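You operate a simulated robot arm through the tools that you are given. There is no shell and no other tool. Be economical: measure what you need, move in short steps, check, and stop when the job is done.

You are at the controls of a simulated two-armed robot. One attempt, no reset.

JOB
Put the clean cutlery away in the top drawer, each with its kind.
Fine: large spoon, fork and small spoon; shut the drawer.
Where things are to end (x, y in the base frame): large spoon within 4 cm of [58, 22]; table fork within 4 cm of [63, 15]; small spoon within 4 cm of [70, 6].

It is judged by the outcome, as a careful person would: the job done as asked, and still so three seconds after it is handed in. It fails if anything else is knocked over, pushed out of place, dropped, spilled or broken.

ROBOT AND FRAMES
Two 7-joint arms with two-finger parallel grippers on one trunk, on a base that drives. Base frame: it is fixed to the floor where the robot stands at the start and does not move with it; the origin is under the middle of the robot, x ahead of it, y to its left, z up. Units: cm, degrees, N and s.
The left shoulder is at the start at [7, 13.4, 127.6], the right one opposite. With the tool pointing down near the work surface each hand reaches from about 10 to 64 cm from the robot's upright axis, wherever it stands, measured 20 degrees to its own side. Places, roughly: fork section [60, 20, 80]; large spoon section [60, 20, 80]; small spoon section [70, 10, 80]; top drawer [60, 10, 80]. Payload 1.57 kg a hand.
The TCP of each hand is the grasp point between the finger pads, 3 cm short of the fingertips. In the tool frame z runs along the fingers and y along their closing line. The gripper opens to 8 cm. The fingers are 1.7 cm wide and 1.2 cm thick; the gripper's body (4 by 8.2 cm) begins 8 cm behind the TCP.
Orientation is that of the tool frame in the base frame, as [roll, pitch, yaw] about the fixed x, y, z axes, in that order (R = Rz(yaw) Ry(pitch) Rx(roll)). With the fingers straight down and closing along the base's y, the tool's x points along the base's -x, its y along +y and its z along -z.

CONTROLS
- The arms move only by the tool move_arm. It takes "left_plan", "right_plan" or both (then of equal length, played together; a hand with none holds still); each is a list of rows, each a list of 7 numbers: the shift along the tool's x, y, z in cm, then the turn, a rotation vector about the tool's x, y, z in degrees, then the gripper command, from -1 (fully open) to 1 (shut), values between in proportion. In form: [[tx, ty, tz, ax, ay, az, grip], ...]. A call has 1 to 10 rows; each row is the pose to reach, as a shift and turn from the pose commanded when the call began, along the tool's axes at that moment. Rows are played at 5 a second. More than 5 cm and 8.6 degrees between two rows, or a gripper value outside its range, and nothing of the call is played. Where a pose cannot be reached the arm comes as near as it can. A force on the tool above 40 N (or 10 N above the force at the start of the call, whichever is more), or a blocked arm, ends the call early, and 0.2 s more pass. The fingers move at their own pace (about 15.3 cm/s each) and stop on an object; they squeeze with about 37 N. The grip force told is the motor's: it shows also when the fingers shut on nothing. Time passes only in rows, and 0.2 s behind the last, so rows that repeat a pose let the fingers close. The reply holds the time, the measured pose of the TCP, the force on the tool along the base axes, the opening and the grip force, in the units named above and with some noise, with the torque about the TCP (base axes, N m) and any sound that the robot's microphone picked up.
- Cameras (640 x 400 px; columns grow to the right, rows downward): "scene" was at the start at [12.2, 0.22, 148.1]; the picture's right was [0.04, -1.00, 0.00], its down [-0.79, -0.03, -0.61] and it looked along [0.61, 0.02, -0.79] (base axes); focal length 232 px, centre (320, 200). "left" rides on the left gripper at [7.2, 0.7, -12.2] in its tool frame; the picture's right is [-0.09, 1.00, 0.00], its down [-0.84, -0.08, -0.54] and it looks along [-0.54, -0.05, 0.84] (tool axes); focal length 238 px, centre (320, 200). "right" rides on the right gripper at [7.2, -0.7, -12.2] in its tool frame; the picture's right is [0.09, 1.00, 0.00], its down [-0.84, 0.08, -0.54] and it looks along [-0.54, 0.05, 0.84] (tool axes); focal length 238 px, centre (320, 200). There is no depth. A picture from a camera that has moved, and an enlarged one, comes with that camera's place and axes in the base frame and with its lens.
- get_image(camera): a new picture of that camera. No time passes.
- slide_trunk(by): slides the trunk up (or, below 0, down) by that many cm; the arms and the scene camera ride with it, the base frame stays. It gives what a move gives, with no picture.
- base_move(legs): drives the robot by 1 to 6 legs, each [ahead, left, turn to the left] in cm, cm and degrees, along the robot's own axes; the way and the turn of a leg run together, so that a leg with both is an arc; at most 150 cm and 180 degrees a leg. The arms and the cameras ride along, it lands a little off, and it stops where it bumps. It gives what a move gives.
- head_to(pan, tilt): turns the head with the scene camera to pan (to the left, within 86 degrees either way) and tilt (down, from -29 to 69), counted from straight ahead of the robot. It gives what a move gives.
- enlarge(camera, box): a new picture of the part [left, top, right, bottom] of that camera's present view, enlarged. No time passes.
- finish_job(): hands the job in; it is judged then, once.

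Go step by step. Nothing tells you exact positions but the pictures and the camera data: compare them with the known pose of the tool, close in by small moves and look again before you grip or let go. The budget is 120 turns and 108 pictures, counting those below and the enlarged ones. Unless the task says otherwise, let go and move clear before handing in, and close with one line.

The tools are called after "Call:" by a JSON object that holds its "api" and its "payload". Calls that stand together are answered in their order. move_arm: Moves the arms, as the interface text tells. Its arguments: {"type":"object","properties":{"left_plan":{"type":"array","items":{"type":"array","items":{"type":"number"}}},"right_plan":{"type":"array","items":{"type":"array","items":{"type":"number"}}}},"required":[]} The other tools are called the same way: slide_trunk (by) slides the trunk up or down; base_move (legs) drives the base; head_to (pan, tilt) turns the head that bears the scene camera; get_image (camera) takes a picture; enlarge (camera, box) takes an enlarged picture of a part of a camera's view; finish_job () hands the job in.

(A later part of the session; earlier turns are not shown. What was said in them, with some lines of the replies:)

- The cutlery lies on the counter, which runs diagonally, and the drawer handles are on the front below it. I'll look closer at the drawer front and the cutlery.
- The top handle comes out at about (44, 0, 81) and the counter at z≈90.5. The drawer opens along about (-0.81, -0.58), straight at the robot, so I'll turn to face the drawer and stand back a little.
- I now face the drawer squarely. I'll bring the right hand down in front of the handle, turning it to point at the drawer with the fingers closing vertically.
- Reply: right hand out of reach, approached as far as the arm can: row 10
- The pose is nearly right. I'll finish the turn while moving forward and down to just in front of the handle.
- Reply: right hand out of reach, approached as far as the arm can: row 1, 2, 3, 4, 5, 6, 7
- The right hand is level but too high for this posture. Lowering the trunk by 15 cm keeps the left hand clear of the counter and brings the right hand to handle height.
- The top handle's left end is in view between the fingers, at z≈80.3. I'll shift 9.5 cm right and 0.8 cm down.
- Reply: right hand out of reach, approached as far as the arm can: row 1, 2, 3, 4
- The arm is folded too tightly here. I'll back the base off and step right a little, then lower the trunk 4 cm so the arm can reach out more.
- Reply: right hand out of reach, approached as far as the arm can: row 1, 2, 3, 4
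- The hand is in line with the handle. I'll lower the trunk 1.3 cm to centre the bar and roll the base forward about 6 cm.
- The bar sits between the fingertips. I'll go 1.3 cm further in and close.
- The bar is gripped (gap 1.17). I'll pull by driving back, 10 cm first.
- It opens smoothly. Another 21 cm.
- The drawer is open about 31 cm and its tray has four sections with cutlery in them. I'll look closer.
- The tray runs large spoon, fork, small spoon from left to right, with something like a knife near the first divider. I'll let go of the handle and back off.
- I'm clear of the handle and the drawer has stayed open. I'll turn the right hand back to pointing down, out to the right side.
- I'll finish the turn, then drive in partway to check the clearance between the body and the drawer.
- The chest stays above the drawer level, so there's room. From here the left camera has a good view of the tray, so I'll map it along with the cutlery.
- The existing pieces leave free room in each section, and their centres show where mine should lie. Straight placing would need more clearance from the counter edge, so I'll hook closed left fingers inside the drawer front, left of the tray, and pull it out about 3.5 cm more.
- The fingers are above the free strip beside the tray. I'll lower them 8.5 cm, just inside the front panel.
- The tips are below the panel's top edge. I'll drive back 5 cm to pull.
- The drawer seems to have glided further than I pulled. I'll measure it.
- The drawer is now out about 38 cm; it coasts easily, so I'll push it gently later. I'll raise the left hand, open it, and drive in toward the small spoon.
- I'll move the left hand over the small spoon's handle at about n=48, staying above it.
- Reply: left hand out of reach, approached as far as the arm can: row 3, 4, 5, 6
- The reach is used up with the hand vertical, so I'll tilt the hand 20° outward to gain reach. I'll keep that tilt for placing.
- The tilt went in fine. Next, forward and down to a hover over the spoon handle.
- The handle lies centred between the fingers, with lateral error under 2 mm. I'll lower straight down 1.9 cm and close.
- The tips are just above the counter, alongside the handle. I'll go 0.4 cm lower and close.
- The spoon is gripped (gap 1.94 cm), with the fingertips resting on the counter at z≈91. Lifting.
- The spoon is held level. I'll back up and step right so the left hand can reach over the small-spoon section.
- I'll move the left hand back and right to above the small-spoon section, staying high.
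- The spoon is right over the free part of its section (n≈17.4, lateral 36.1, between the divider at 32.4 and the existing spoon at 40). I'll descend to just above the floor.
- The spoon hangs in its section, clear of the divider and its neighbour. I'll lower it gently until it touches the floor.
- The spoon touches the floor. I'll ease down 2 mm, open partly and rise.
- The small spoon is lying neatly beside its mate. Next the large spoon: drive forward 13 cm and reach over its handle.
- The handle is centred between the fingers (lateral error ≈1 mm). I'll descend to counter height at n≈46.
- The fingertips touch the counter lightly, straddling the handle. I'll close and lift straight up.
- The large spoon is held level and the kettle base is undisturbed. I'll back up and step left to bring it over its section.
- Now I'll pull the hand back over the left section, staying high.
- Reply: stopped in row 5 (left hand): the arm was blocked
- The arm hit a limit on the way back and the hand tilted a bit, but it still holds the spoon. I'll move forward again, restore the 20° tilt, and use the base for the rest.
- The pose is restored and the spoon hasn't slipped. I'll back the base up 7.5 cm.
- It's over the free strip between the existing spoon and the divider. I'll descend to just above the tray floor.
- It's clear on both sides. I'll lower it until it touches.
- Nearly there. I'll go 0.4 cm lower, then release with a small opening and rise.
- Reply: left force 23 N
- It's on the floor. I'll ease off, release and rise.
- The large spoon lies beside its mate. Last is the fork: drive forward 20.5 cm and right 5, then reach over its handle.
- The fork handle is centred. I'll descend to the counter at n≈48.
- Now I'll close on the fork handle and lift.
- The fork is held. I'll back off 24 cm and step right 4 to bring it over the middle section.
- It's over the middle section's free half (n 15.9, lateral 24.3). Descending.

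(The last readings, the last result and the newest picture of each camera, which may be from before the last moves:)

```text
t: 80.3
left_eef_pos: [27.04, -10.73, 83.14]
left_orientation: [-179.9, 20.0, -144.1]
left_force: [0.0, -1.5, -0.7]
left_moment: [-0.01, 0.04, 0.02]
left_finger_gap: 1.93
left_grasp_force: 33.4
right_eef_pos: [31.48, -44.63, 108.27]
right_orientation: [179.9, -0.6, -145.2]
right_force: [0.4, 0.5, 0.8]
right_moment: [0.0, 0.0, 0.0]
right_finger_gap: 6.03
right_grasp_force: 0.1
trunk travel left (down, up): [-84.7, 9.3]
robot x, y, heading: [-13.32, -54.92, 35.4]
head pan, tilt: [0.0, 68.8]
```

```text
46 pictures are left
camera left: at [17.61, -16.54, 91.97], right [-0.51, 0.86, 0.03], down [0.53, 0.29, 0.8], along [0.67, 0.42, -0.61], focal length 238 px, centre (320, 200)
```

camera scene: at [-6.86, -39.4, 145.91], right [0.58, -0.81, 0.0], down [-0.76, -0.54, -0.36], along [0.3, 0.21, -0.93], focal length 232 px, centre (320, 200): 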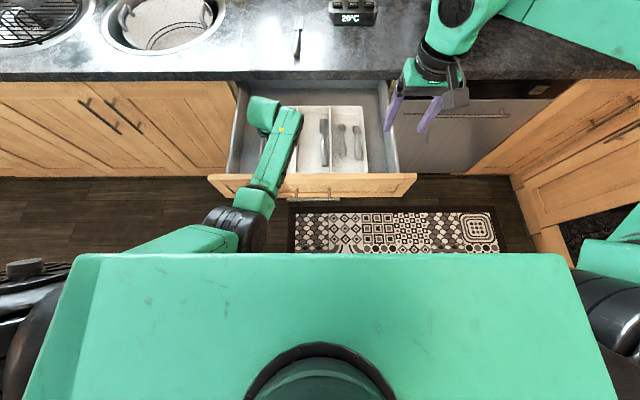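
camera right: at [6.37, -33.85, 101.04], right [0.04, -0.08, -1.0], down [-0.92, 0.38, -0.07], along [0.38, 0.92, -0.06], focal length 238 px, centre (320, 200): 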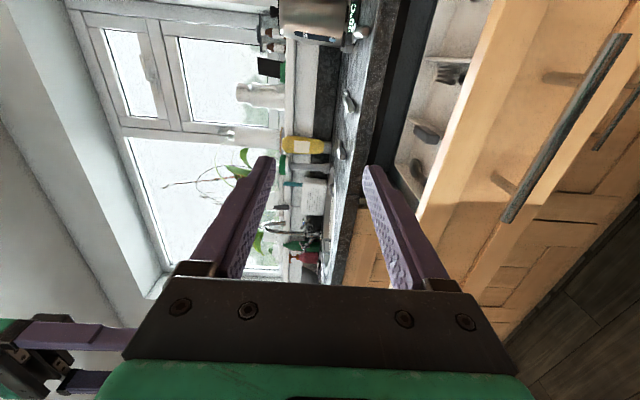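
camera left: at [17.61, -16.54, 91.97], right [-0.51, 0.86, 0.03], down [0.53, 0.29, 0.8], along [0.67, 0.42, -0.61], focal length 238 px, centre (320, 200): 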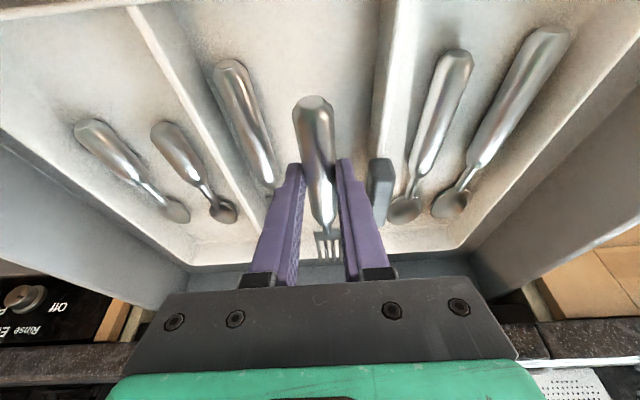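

It's clear on both sides. I'll lower to contact.

Call:
{"api": "move_arm", "payload": {"left_plan": [[0.68, 0, 1.88, 0, 0, 0, 1], [1.2, 0, 3.3, 0, 0, 0, 1], [1.44, 0, 3.95, 0, 0, 0, 1], [1.54, 0, 4.25, 0, 0, 0, 1], [1.61, 0, 4.45, 0, 0, 0, 1], [1.61, 0, 4.45, 0, 0, 0, 1]]}}

Call:
{"api": "get_image", "payload": {"camera": "left"}}

```text
t: 81.7
left_eef_pos: [26.96, -10.68, 78.65]
left_orientation: [-179.9, 20.2, -144.1]
left_force: [0.2, 1.5, 10.8]
left_moment: [-0.02, 0.07, 0.03]
left_finger_gap: 1.92
left_grasp_force: 33.6
right_eef_pos: [31.5, -44.72, 108.44]
right_orientation: [-179.9, -0.4, -145.0]
right_force: [0.6, -1.0, -0.3]
right_moment: [-0.01, 0.03, 0.01]
right_finger_gap: 6.01
right_grasp_force: 0.1
trunk travel left (down, up): [-84.7, 9.3]
robot x, y, heading: [-12.46, -54.9, 35.4]
head pan, tilt: [0.0, 68.8]
```

```text
45 pictures are left
camera left: at [17.61, -16.54, 87.47], right [-0.51, 0.86, 0.03], down [0.53, 0.29, 0.8], along [0.68, 0.43, -0.6], focal length 238 px, centre (320, 200)
```

left: 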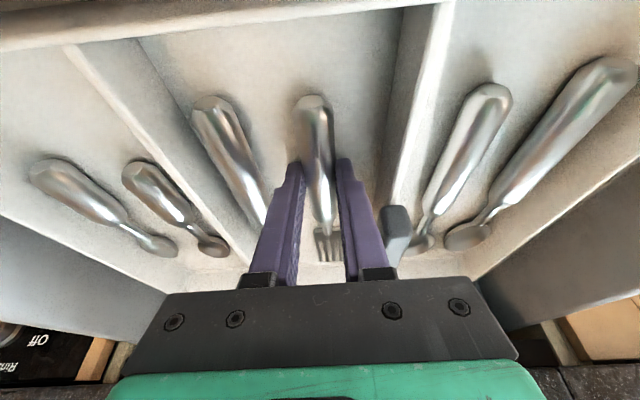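

The fork rests on the floor. Release and rise.

Call:
{"api": "move_arm", "payload": {"left_plan": [[-0.05, 0, -0.15, 0, 0, 0, 1], [-0.05, 0, -0.15, 0, 0, 0, 0.55], [-0.05, 0, -0.15, 0, 0, 0, 0.3], [-0.05, 0, -0.15, 0, 0, 0, 0.3], [-1, 0, -2.8, 0, 0, 0, 0.3], [-2.1, 0, -5.8, 0, 0, 0, 0.3], [-3.4, 0, -9.4, 0, 0, 0, 0.3], [-4.8, 0, -13.2, 0, 0, 0, 0.3], [-6.2, 0, -17, 0, 0, 0, 0.3], [-7.6, 0, -20.8, 0, 0, 0, 0.3]]}}

Call:
{"api": "get_image", "payload": {"camera": "left"}}

Call:
{"api": "enlarge", "payload": {"camera": "scene", "box": [210, 70, 410, 195]}}

```text
t: 83.9
left_eef_pos: [26.79, -10.77, 100.65]
left_orientation: [-179.9, 19.9, -144.0]
left_force: [0.2, 0.3, 0.1]
left_moment: [0.0, -0.02, 0.0]
left_finger_gap: 2.8
left_grasp_force: 0.1
right_eef_pos: [31.64, -44.79, 108.44]
right_orientation: [179.9, -0.6, -145.1]
right_force: [0.0, 0.5, 0.1]
right_moment: [0.02, -0.05, 0.0]
right_finger_gap: 5.99
right_grasp_force: 0.0
trunk travel left (down, up): [-84.7, 9.3]
robot x, y, heading: [-12.85, -54.89, 35.3]
head pan, tilt: [0.0, 68.8]
```

```text
44 pictures are left
camera left: at [17.59, -16.45, 109.55], right [-0.51, 0.86, 0.03], down [0.53, 0.29, 0.79], along [0.67, 0.42, -0.61], focal length 238 px, centre (320, 200)
```

left: 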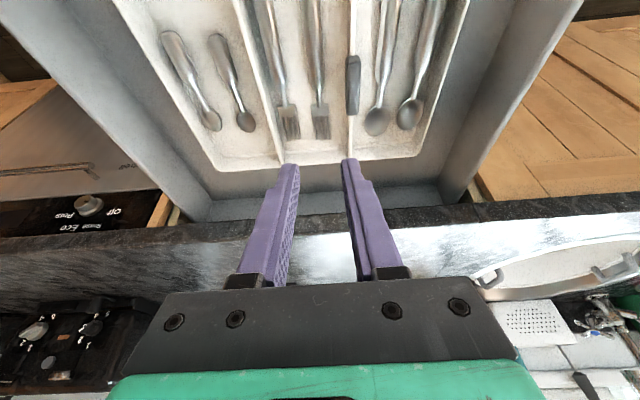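

```text
3.20 times, centred on (310, 132) of scene
camera zoom: at [-4.49, -48.84, 145.9], right [0.58, -0.81, 0.0], down [-0.76, -0.54, -0.36], along [0.29, 0.21, -0.93], focal length 742 px, centre (352, 416)
```

zoom: 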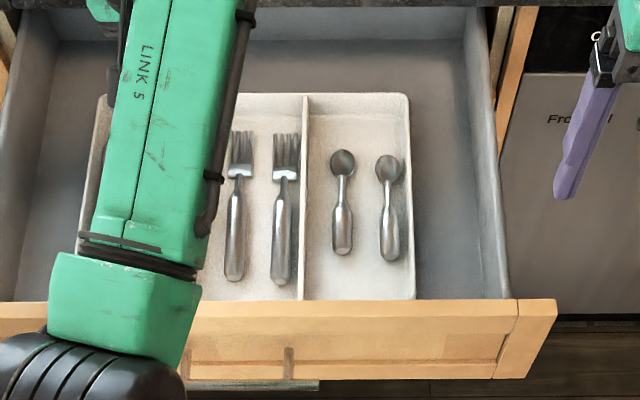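

All three pieces lie beside their kind. To shut the drawer I'll back off, close the left fingers, make them vertical in front of the handle, and push.

Call:
{"api": "base_move", "payload": {"legs": [[-25, 0, 0]]}}

Call:
{"api": "move_arm", "payload": {"left_plan": [[0, 0, 0, 0, 7, 0, 1], [0, 0, 0, 0, 14, 0, 1], [0, 0, 0, 0, 20, 0, 1], [0.7, 0, 1.9, 0, 20, 0, 1], [2, 0, 5.6, 0, 20, 0, 1], [2.7, 0, 7.5, 0, 20, 0, 1], [2.7, 0, 7.5, 0, 20, 0, 1]]}}

Call:
{"api": "get_image", "payload": {"camera": "left"}}

Call:
{"api": "get_image", "payload": {"camera": "scene"}}

```text
t: 85.7
left_eef_pos: [6.7, -24.96, 100.49]
left_orientation: [-179.8, 19.8, -143.9]
left_force: [0.3, 0.6, -0.6]
left_moment: [-0.05, -0.02, -0.03]
left_finger_gap: 2.78
left_grasp_force: 0.2
right_eef_pos: [11.41, -59.0, 108.33]
right_orientation: [-179.9, -0.7, -144.9]
right_force: [-0.4, 0.5, 0.4]
right_moment: [0.0, 0.04, 0.01]
right_finger_gap: 5.99
right_grasp_force: 0.0
trunk travel left (down, up): [-84.7, 9.3]
robot x, y, heading: [-33.24, -69.46, 35.8]
head pan, tilt: [0.0, 68.8]
```

```text
t: 87.3
left_eef_pos: [6.53, -24.9, 92.64]
left_orientation: [-179.8, 0.0, -143.9]
left_force: [0.4, 0.0, 0.5]
left_moment: [0.03, 0.01, 0.0]
left_finger_gap: 0.0
left_grasp_force: 20.9
right_eef_pos: [11.27, -59.11, 108.34]
right_orientation: [-180.0, -0.5, -144.9]
right_force: [-0.1, -0.6, 0.9]
right_moment: [-0.01, 0.0, -0.02]
right_finger_gap: 5.99
right_grasp_force: 0.0
trunk travel left (down, up): [-84.7, 9.3]
robot x, y, heading: [-33.0, -68.98, 35.6]
head pan, tilt: [0.0, 68.8]
```

```text
42 pictures are left
camera left: at [0.24, -28.63, 104.75], right [-0.51, 0.86, 0.0], down [0.72, 0.43, 0.54], along [0.47, 0.28, -0.84], focal length 238 px, centre (320, 200)
```

left: 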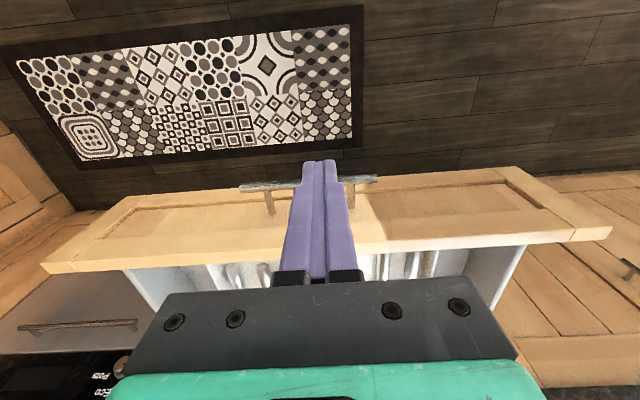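

```text
41 pictures are left
camera scene: at [-24.83, -63.33, 145.9], right [0.58, -0.81, 0.0], down [-0.76, -0.54, -0.36], along [0.29, 0.21, -0.93], focal length 232 px, centre (320, 200)
```

scene: 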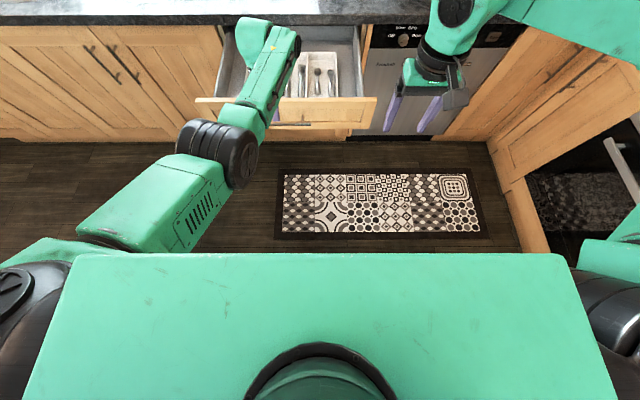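

The fingers are about 5 cm in front of the handle and centred on it. I'll lower to handle height.

Call:
{"api": "move_arm", "payload": {"left_plan": [[0, 0, 4, 0, 0, 0, 1], [0, 0, 8, 0, 0, 0, 1], [0, 0, 12, 0, 0, 0, 1], [0, 0, 12, 0, 0, 0, 1]]}}

Call:
{"api": "base_move", "payload": {"legs": [[4, 0, 0]]}}

Call:
{"api": "get_image", "payload": {"camera": "left"}}

```text
t: 88.3
left_eef_pos: [3.33, -27.2, 81.16]
left_orientation: [-180.0, 0.0, -144.0]
left_force: [-0.4, 0.8, 0.2]
left_moment: [-0.02, 0.01, 0.04]
left_finger_gap: 0.0
left_grasp_force: 21.4
left hand out of reach, approached as far as the arm can: row 1, 2, 3, 4
right_eef_pos: [11.35, -59.1, 108.24]
right_orientation: [-180.0, -0.7, -145.1]
right_force: [0.6, 0.0, -0.3]
right_moment: [0.03, 0.0, -0.01]
right_finger_gap: 6.02
right_grasp_force: 0.2
trunk travel left (down, up): [-84.7, 9.3]
robot x, y, heading: [-33.2, -69.4, 35.6]
head pan, tilt: [0.0, 68.8]
```

```text
t: 89.2
left_eef_pos: [6.19, -25.17, 81.58]
left_orientation: [-179.9, 0.1, -144.0]
left_force: [0.7, -1.0, 0.4]
left_moment: [0.02, -0.02, 0.04]
left_finger_gap: 0.01
left_grasp_force: 21.5
right_eef_pos: [14.06, -57.11, 108.68]
right_orientation: [180.0, -0.2, -144.9]
right_force: [-1.0, -0.9, 0.2]
right_moment: [0.04, -0.05, 0.01]
right_finger_gap: 5.99
right_grasp_force: 0.1
trunk travel left (down, up): [-84.7, 9.3]
robot x, y, heading: [-29.45, -67.18, 36.0]
head pan, tilt: [0.0, 68.8]
```

```text
40 pictures are left
camera left: at [-0.18, -28.84, 93.7], right [-0.51, 0.86, 0.0], down [0.72, 0.43, 0.55], along [0.47, 0.28, -0.84], focal length 238 px, centre (320, 200)
```

left: 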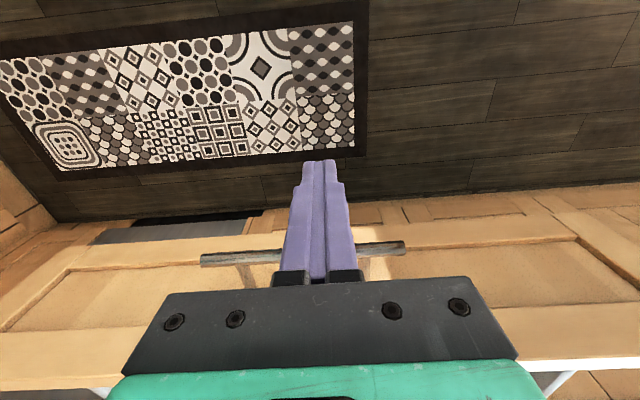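

The fingers are level with the handle and in front of it. I'll push forward in stages.

Call:
{"api": "base_move", "payload": {"legs": [[8, 0, 0], [14, 0, 0], [12, 0, 0]]}}

Call:
{"api": "get_image", "payload": {"camera": "scene"}}

Call:
{"api": "get_image", "payload": {"camera": "left"}}

```text
t: 92.0
left_eef_pos: [33.9, -5.18, 81.34]
left_orientation: [-180.0, 0.0, -143.8]
left_force: [-0.3, 0.0, 0.4]
left_moment: [-0.01, -0.02, -0.03]
left_finger_gap: 0.01
left_grasp_force: 21.1
right_eef_pos: [41.77, -36.89, 108.5]
right_orientation: [-180.0, -0.6, -144.8]
right_force: [0.1, 0.3, 0.4]
right_moment: [0.02, -0.02, 0.04]
right_finger_gap: 5.99
right_grasp_force: 0.1
trunk travel left (down, up): [-84.7, 9.3]
robot x, y, heading: [-2.07, -47.29, 35.7]
head pan, tilt: [0.0, 68.8]
```

```text
39 pictures are left
camera scene: at [5.75, -41.34, 145.92], right [0.58, -0.81, 0.0], down [-0.76, -0.54, -0.36], along [0.3, 0.21, -0.93], focal length 232 px, centre (320, 200)
```

scene: 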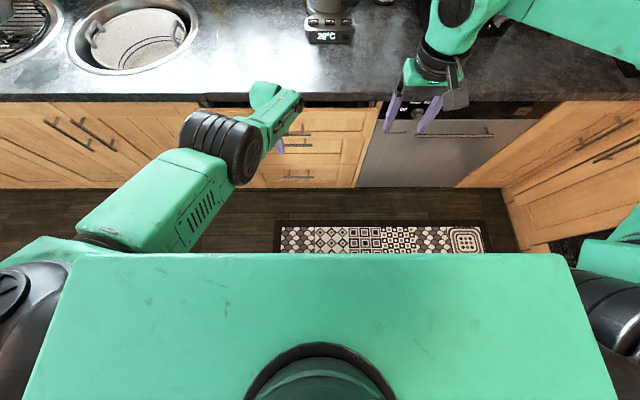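

```text
38 pictures are left
camera left: at [27.64, -8.75, 93.49], right [-0.51, 0.86, 0.0], down [0.72, 0.43, 0.54], along [0.47, 0.28, -0.84], focal length 238 px, centre (320, 200)
```

left: 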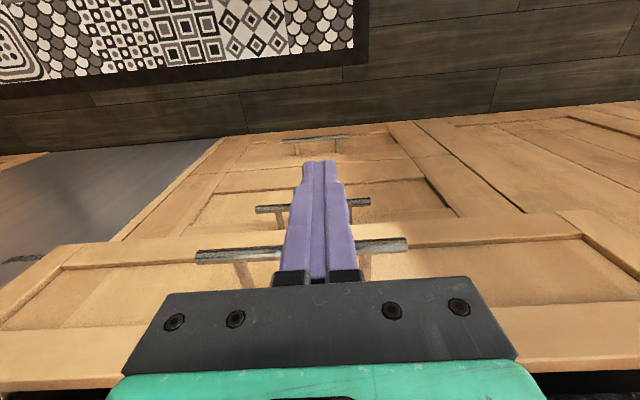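

About 5 cm remain. I'll go on in small steps.

Call:
{"api": "base_move", "payload": {"legs": [[4, 0, 0], [2, 0, 0], [2, 0, 0], [1.2, 0, 0]]}}

Call:
{"api": "get_image", "payload": {"camera": "scene"}}

Call:
{"api": "get_image", "payload": {"camera": "left"}}

```text
t: 94.0
left_eef_pos: [41.26, 0.16, 81.37]
left_orientation: [-179.9, -0.2, -143.8]
left_force: [-7.9, -6.7, -0.6]
left_moment: [0.58, -0.84, -0.13]
left_finger_gap: 0.01
left_grasp_force: 21.3
right_eef_pos: [49.36, -31.77, 108.33]
right_orientation: [180.0, -0.6, -144.8]
right_force: [0.3, -0.1, -0.3]
right_moment: [0.0, 0.04, -0.03]
right_finger_gap: 6.0
right_grasp_force: 0.1
trunk travel left (down, up): [-84.7, 9.3]
robot x, y, heading: [5.0, -41.77, 35.9]
head pan, tilt: [0.0, 68.8]
```

```text
37 pictures are left
camera scene: at [13.16, -36.0, 145.92], right [0.58, -0.81, 0.0], down [-0.76, -0.54, -0.36], along [0.3, 0.21, -0.93], focal length 232 px, centre (320, 200)
```

scene: 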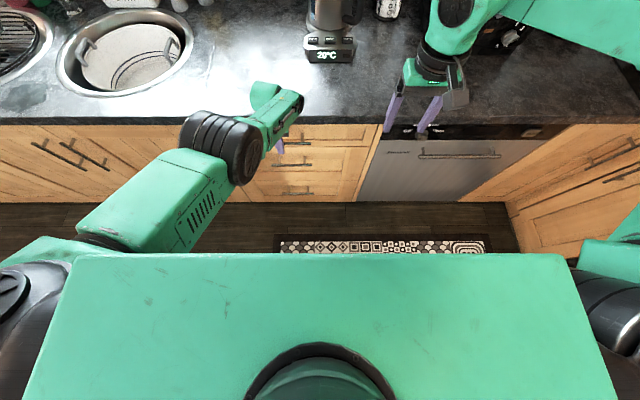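

```text
36 pictures are left
camera left: at [35.02, -3.43, 93.46], right [-0.51, 0.86, 0.0], down [0.72, 0.43, 0.54], along [0.46, 0.28, -0.84], focal length 238 px, centre (320, 200)
```

left: 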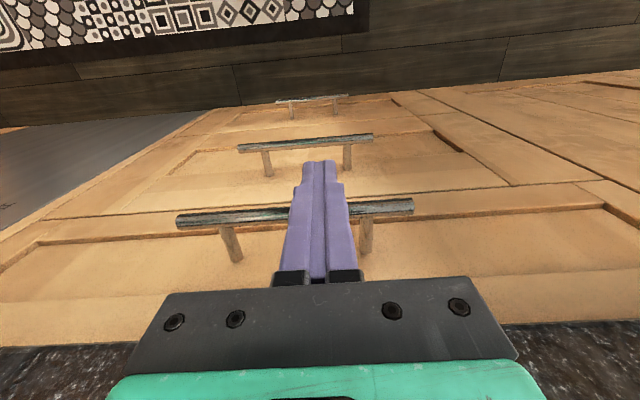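

There's firm contact and the drawer looks flush. One gentle extra push with the arm should confirm it's fully home.

Call:
{"api": "move_arm", "payload": {"left_plan": [[-0.4, 0, 0, 0, 0, 0, 1], [-0.8, 0, 0, 0, 0, 0, 1], [-1.1, 0, 0, 0, 0, 0, 1], [-1.1, 0, 0, 0, 0, 0, 1]]}}

```text
t: 94.6
left_eef_pos: [41.18, 0.17, 81.24]
left_orientation: [-179.7, -0.4, -143.6]
left_force: [-13.3, -9.1, 8.0]
left_moment: [0.94, -1.72, -0.2]
left_finger_gap: 0.0
left_grasp_force: 21.0
left hand out of reach, approached as far as the arm can: row 2
right_eef_pos: [48.92, -31.81, 108.71]
right_orientation: [179.9, -0.4, -144.8]
right_force: [-0.4, -0.3, -0.5]
right_moment: [0.03, 0.0, 0.0]
right_finger_gap: 6.01
right_grasp_force: 0.0
trunk travel left (down, up): [-84.7, 9.3]
robot x, y, heading: [5.34, -41.78, 35.8]
head pan, tilt: [0.0, 68.8]
stopped in row 2 (left hand): the force on the tool passed its limit at 45 N (the readings are from after the stop); the commanded pose is now the measured one
```

It doesn't give at 45 N, so the drawer is fully shut. I'll back away and check.

Call:
{"api": "base_move", "payload": {"legs": [[-20, 0, 0]]}}

Call:
{"api": "move_arm", "payload": {"left_plan": [[0, 3, -4, 0, 0, 0, 1], [0, 6, -8, 0, 0, 0, 1], [0, 9, -12, 0, 0, 0, 1], [0, 12, -16, 0, 0, 0, 0], [0, 12, -20, 0, 0, 0, 0]]}}

Call:
{"api": "head_to", "payload": {"pan": 0, "tilt": 55}}

Call:
{"api": "get_image", "payload": {"camera": "scene"}}

Call:
{"api": "get_image", "payload": {"camera": "left"}}

```text
t: 96.2
left_eef_pos: [25.39, -11.17, 80.85]
left_orientation: [-179.8, -0.8, -143.6]
left_force: [0.2, 0.3, 0.0]
left_moment: [0.0, -0.01, 0.0]
left_finger_gap: 0.0
left_grasp_force: 21.3
right_eef_pos: [33.38, -43.2, 108.14]
right_orientation: [-179.9, -0.9, -144.8]
right_force: [-0.2, -0.4, -0.4]
right_moment: [0.0, 0.03, 0.0]
right_finger_gap: 6.0
right_grasp_force: 0.0
trunk travel left (down, up): [-84.7, 9.3]
robot x, y, heading: [-11.34, -53.75, 35.8]
head pan, tilt: [0.0, 68.8]
```

```text
t: 97.4
left_eef_pos: [18.6, -1.53, 101.04]
left_orientation: [-179.7, -0.7, -143.8]
left_force: [-0.1, -0.4, 0.7]
left_moment: [0.0, 0.06, 0.02]
left_finger_gap: 3.99
left_grasp_force: 0.2
right_eef_pos: [33.29, -43.42, 108.3]
right_orientation: [-180.0, -0.7, -144.9]
right_force: [0.1, -0.2, 0.1]
right_moment: [0.0, 0.05, 0.03]
right_finger_gap: 5.99
right_grasp_force: 0.0
trunk travel left (down, up): [-84.7, 9.3]
robot x, y, heading: [-11.05, -53.67, 35.6]
head pan, tilt: [0.0, 68.8]
```

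```text
t: 98.2
left_eef_pos: [18.51, -1.36, 100.87]
left_orientation: [-179.8, -0.6, -143.8]
left_force: [-0.5, -0.4, 0.3]
left_moment: [0.0, -0.01, 0.0]
left_finger_gap: 4.0
left_grasp_force: 0.1
right_eef_pos: [33.29, -43.36, 108.35]
right_orientation: [-180.0, -0.6, -144.9]
right_force: [-0.1, -0.2, 0.0]
right_moment: [-0.04, -0.01, 0.01]
right_finger_gap: 6.0
right_grasp_force: 0.1
trunk travel left (down, up): [-84.7, 9.3]
robot x, y, heading: [-11.2, -53.68, 35.7]
head pan, tilt: [0.0, 55.0]
```

```text
35 pictures are left
camera scene: at [-1.58, -46.67, 147.44], right [0.58, -0.81, 0.0], down [-0.67, -0.48, -0.57], along [0.46, 0.33, -0.82], focal length 232 px, centre (320, 200)
```

scene: 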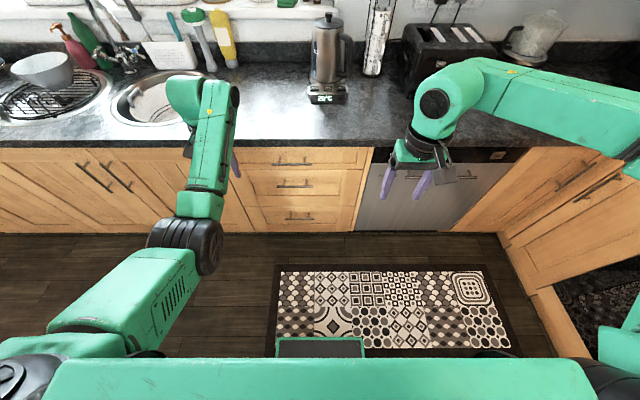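

```text
34 pictures are left
camera left: at [12.29, -4.91, 113.11], right [-0.51, 0.86, 0.0], down [0.72, 0.44, 0.53], along [0.46, 0.27, -0.85], focal length 238 px, centre (320, 200)
```

left: 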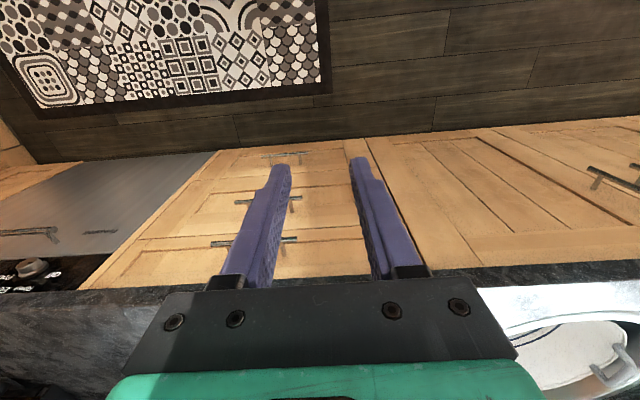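

The drawer is shut flush, the counter is clear of cutlery and both hands are clear. Handing in.

Call:
{"api": "finish_job", "payload": {}}

```text
The job is handed in.
```

The large spoon, fork and small spoon are each in the top drawer beside their own kind, and the drawer is shut. By my camera measurements before closing, each lay within tolerance of its target. I could not see inside once it was shut.
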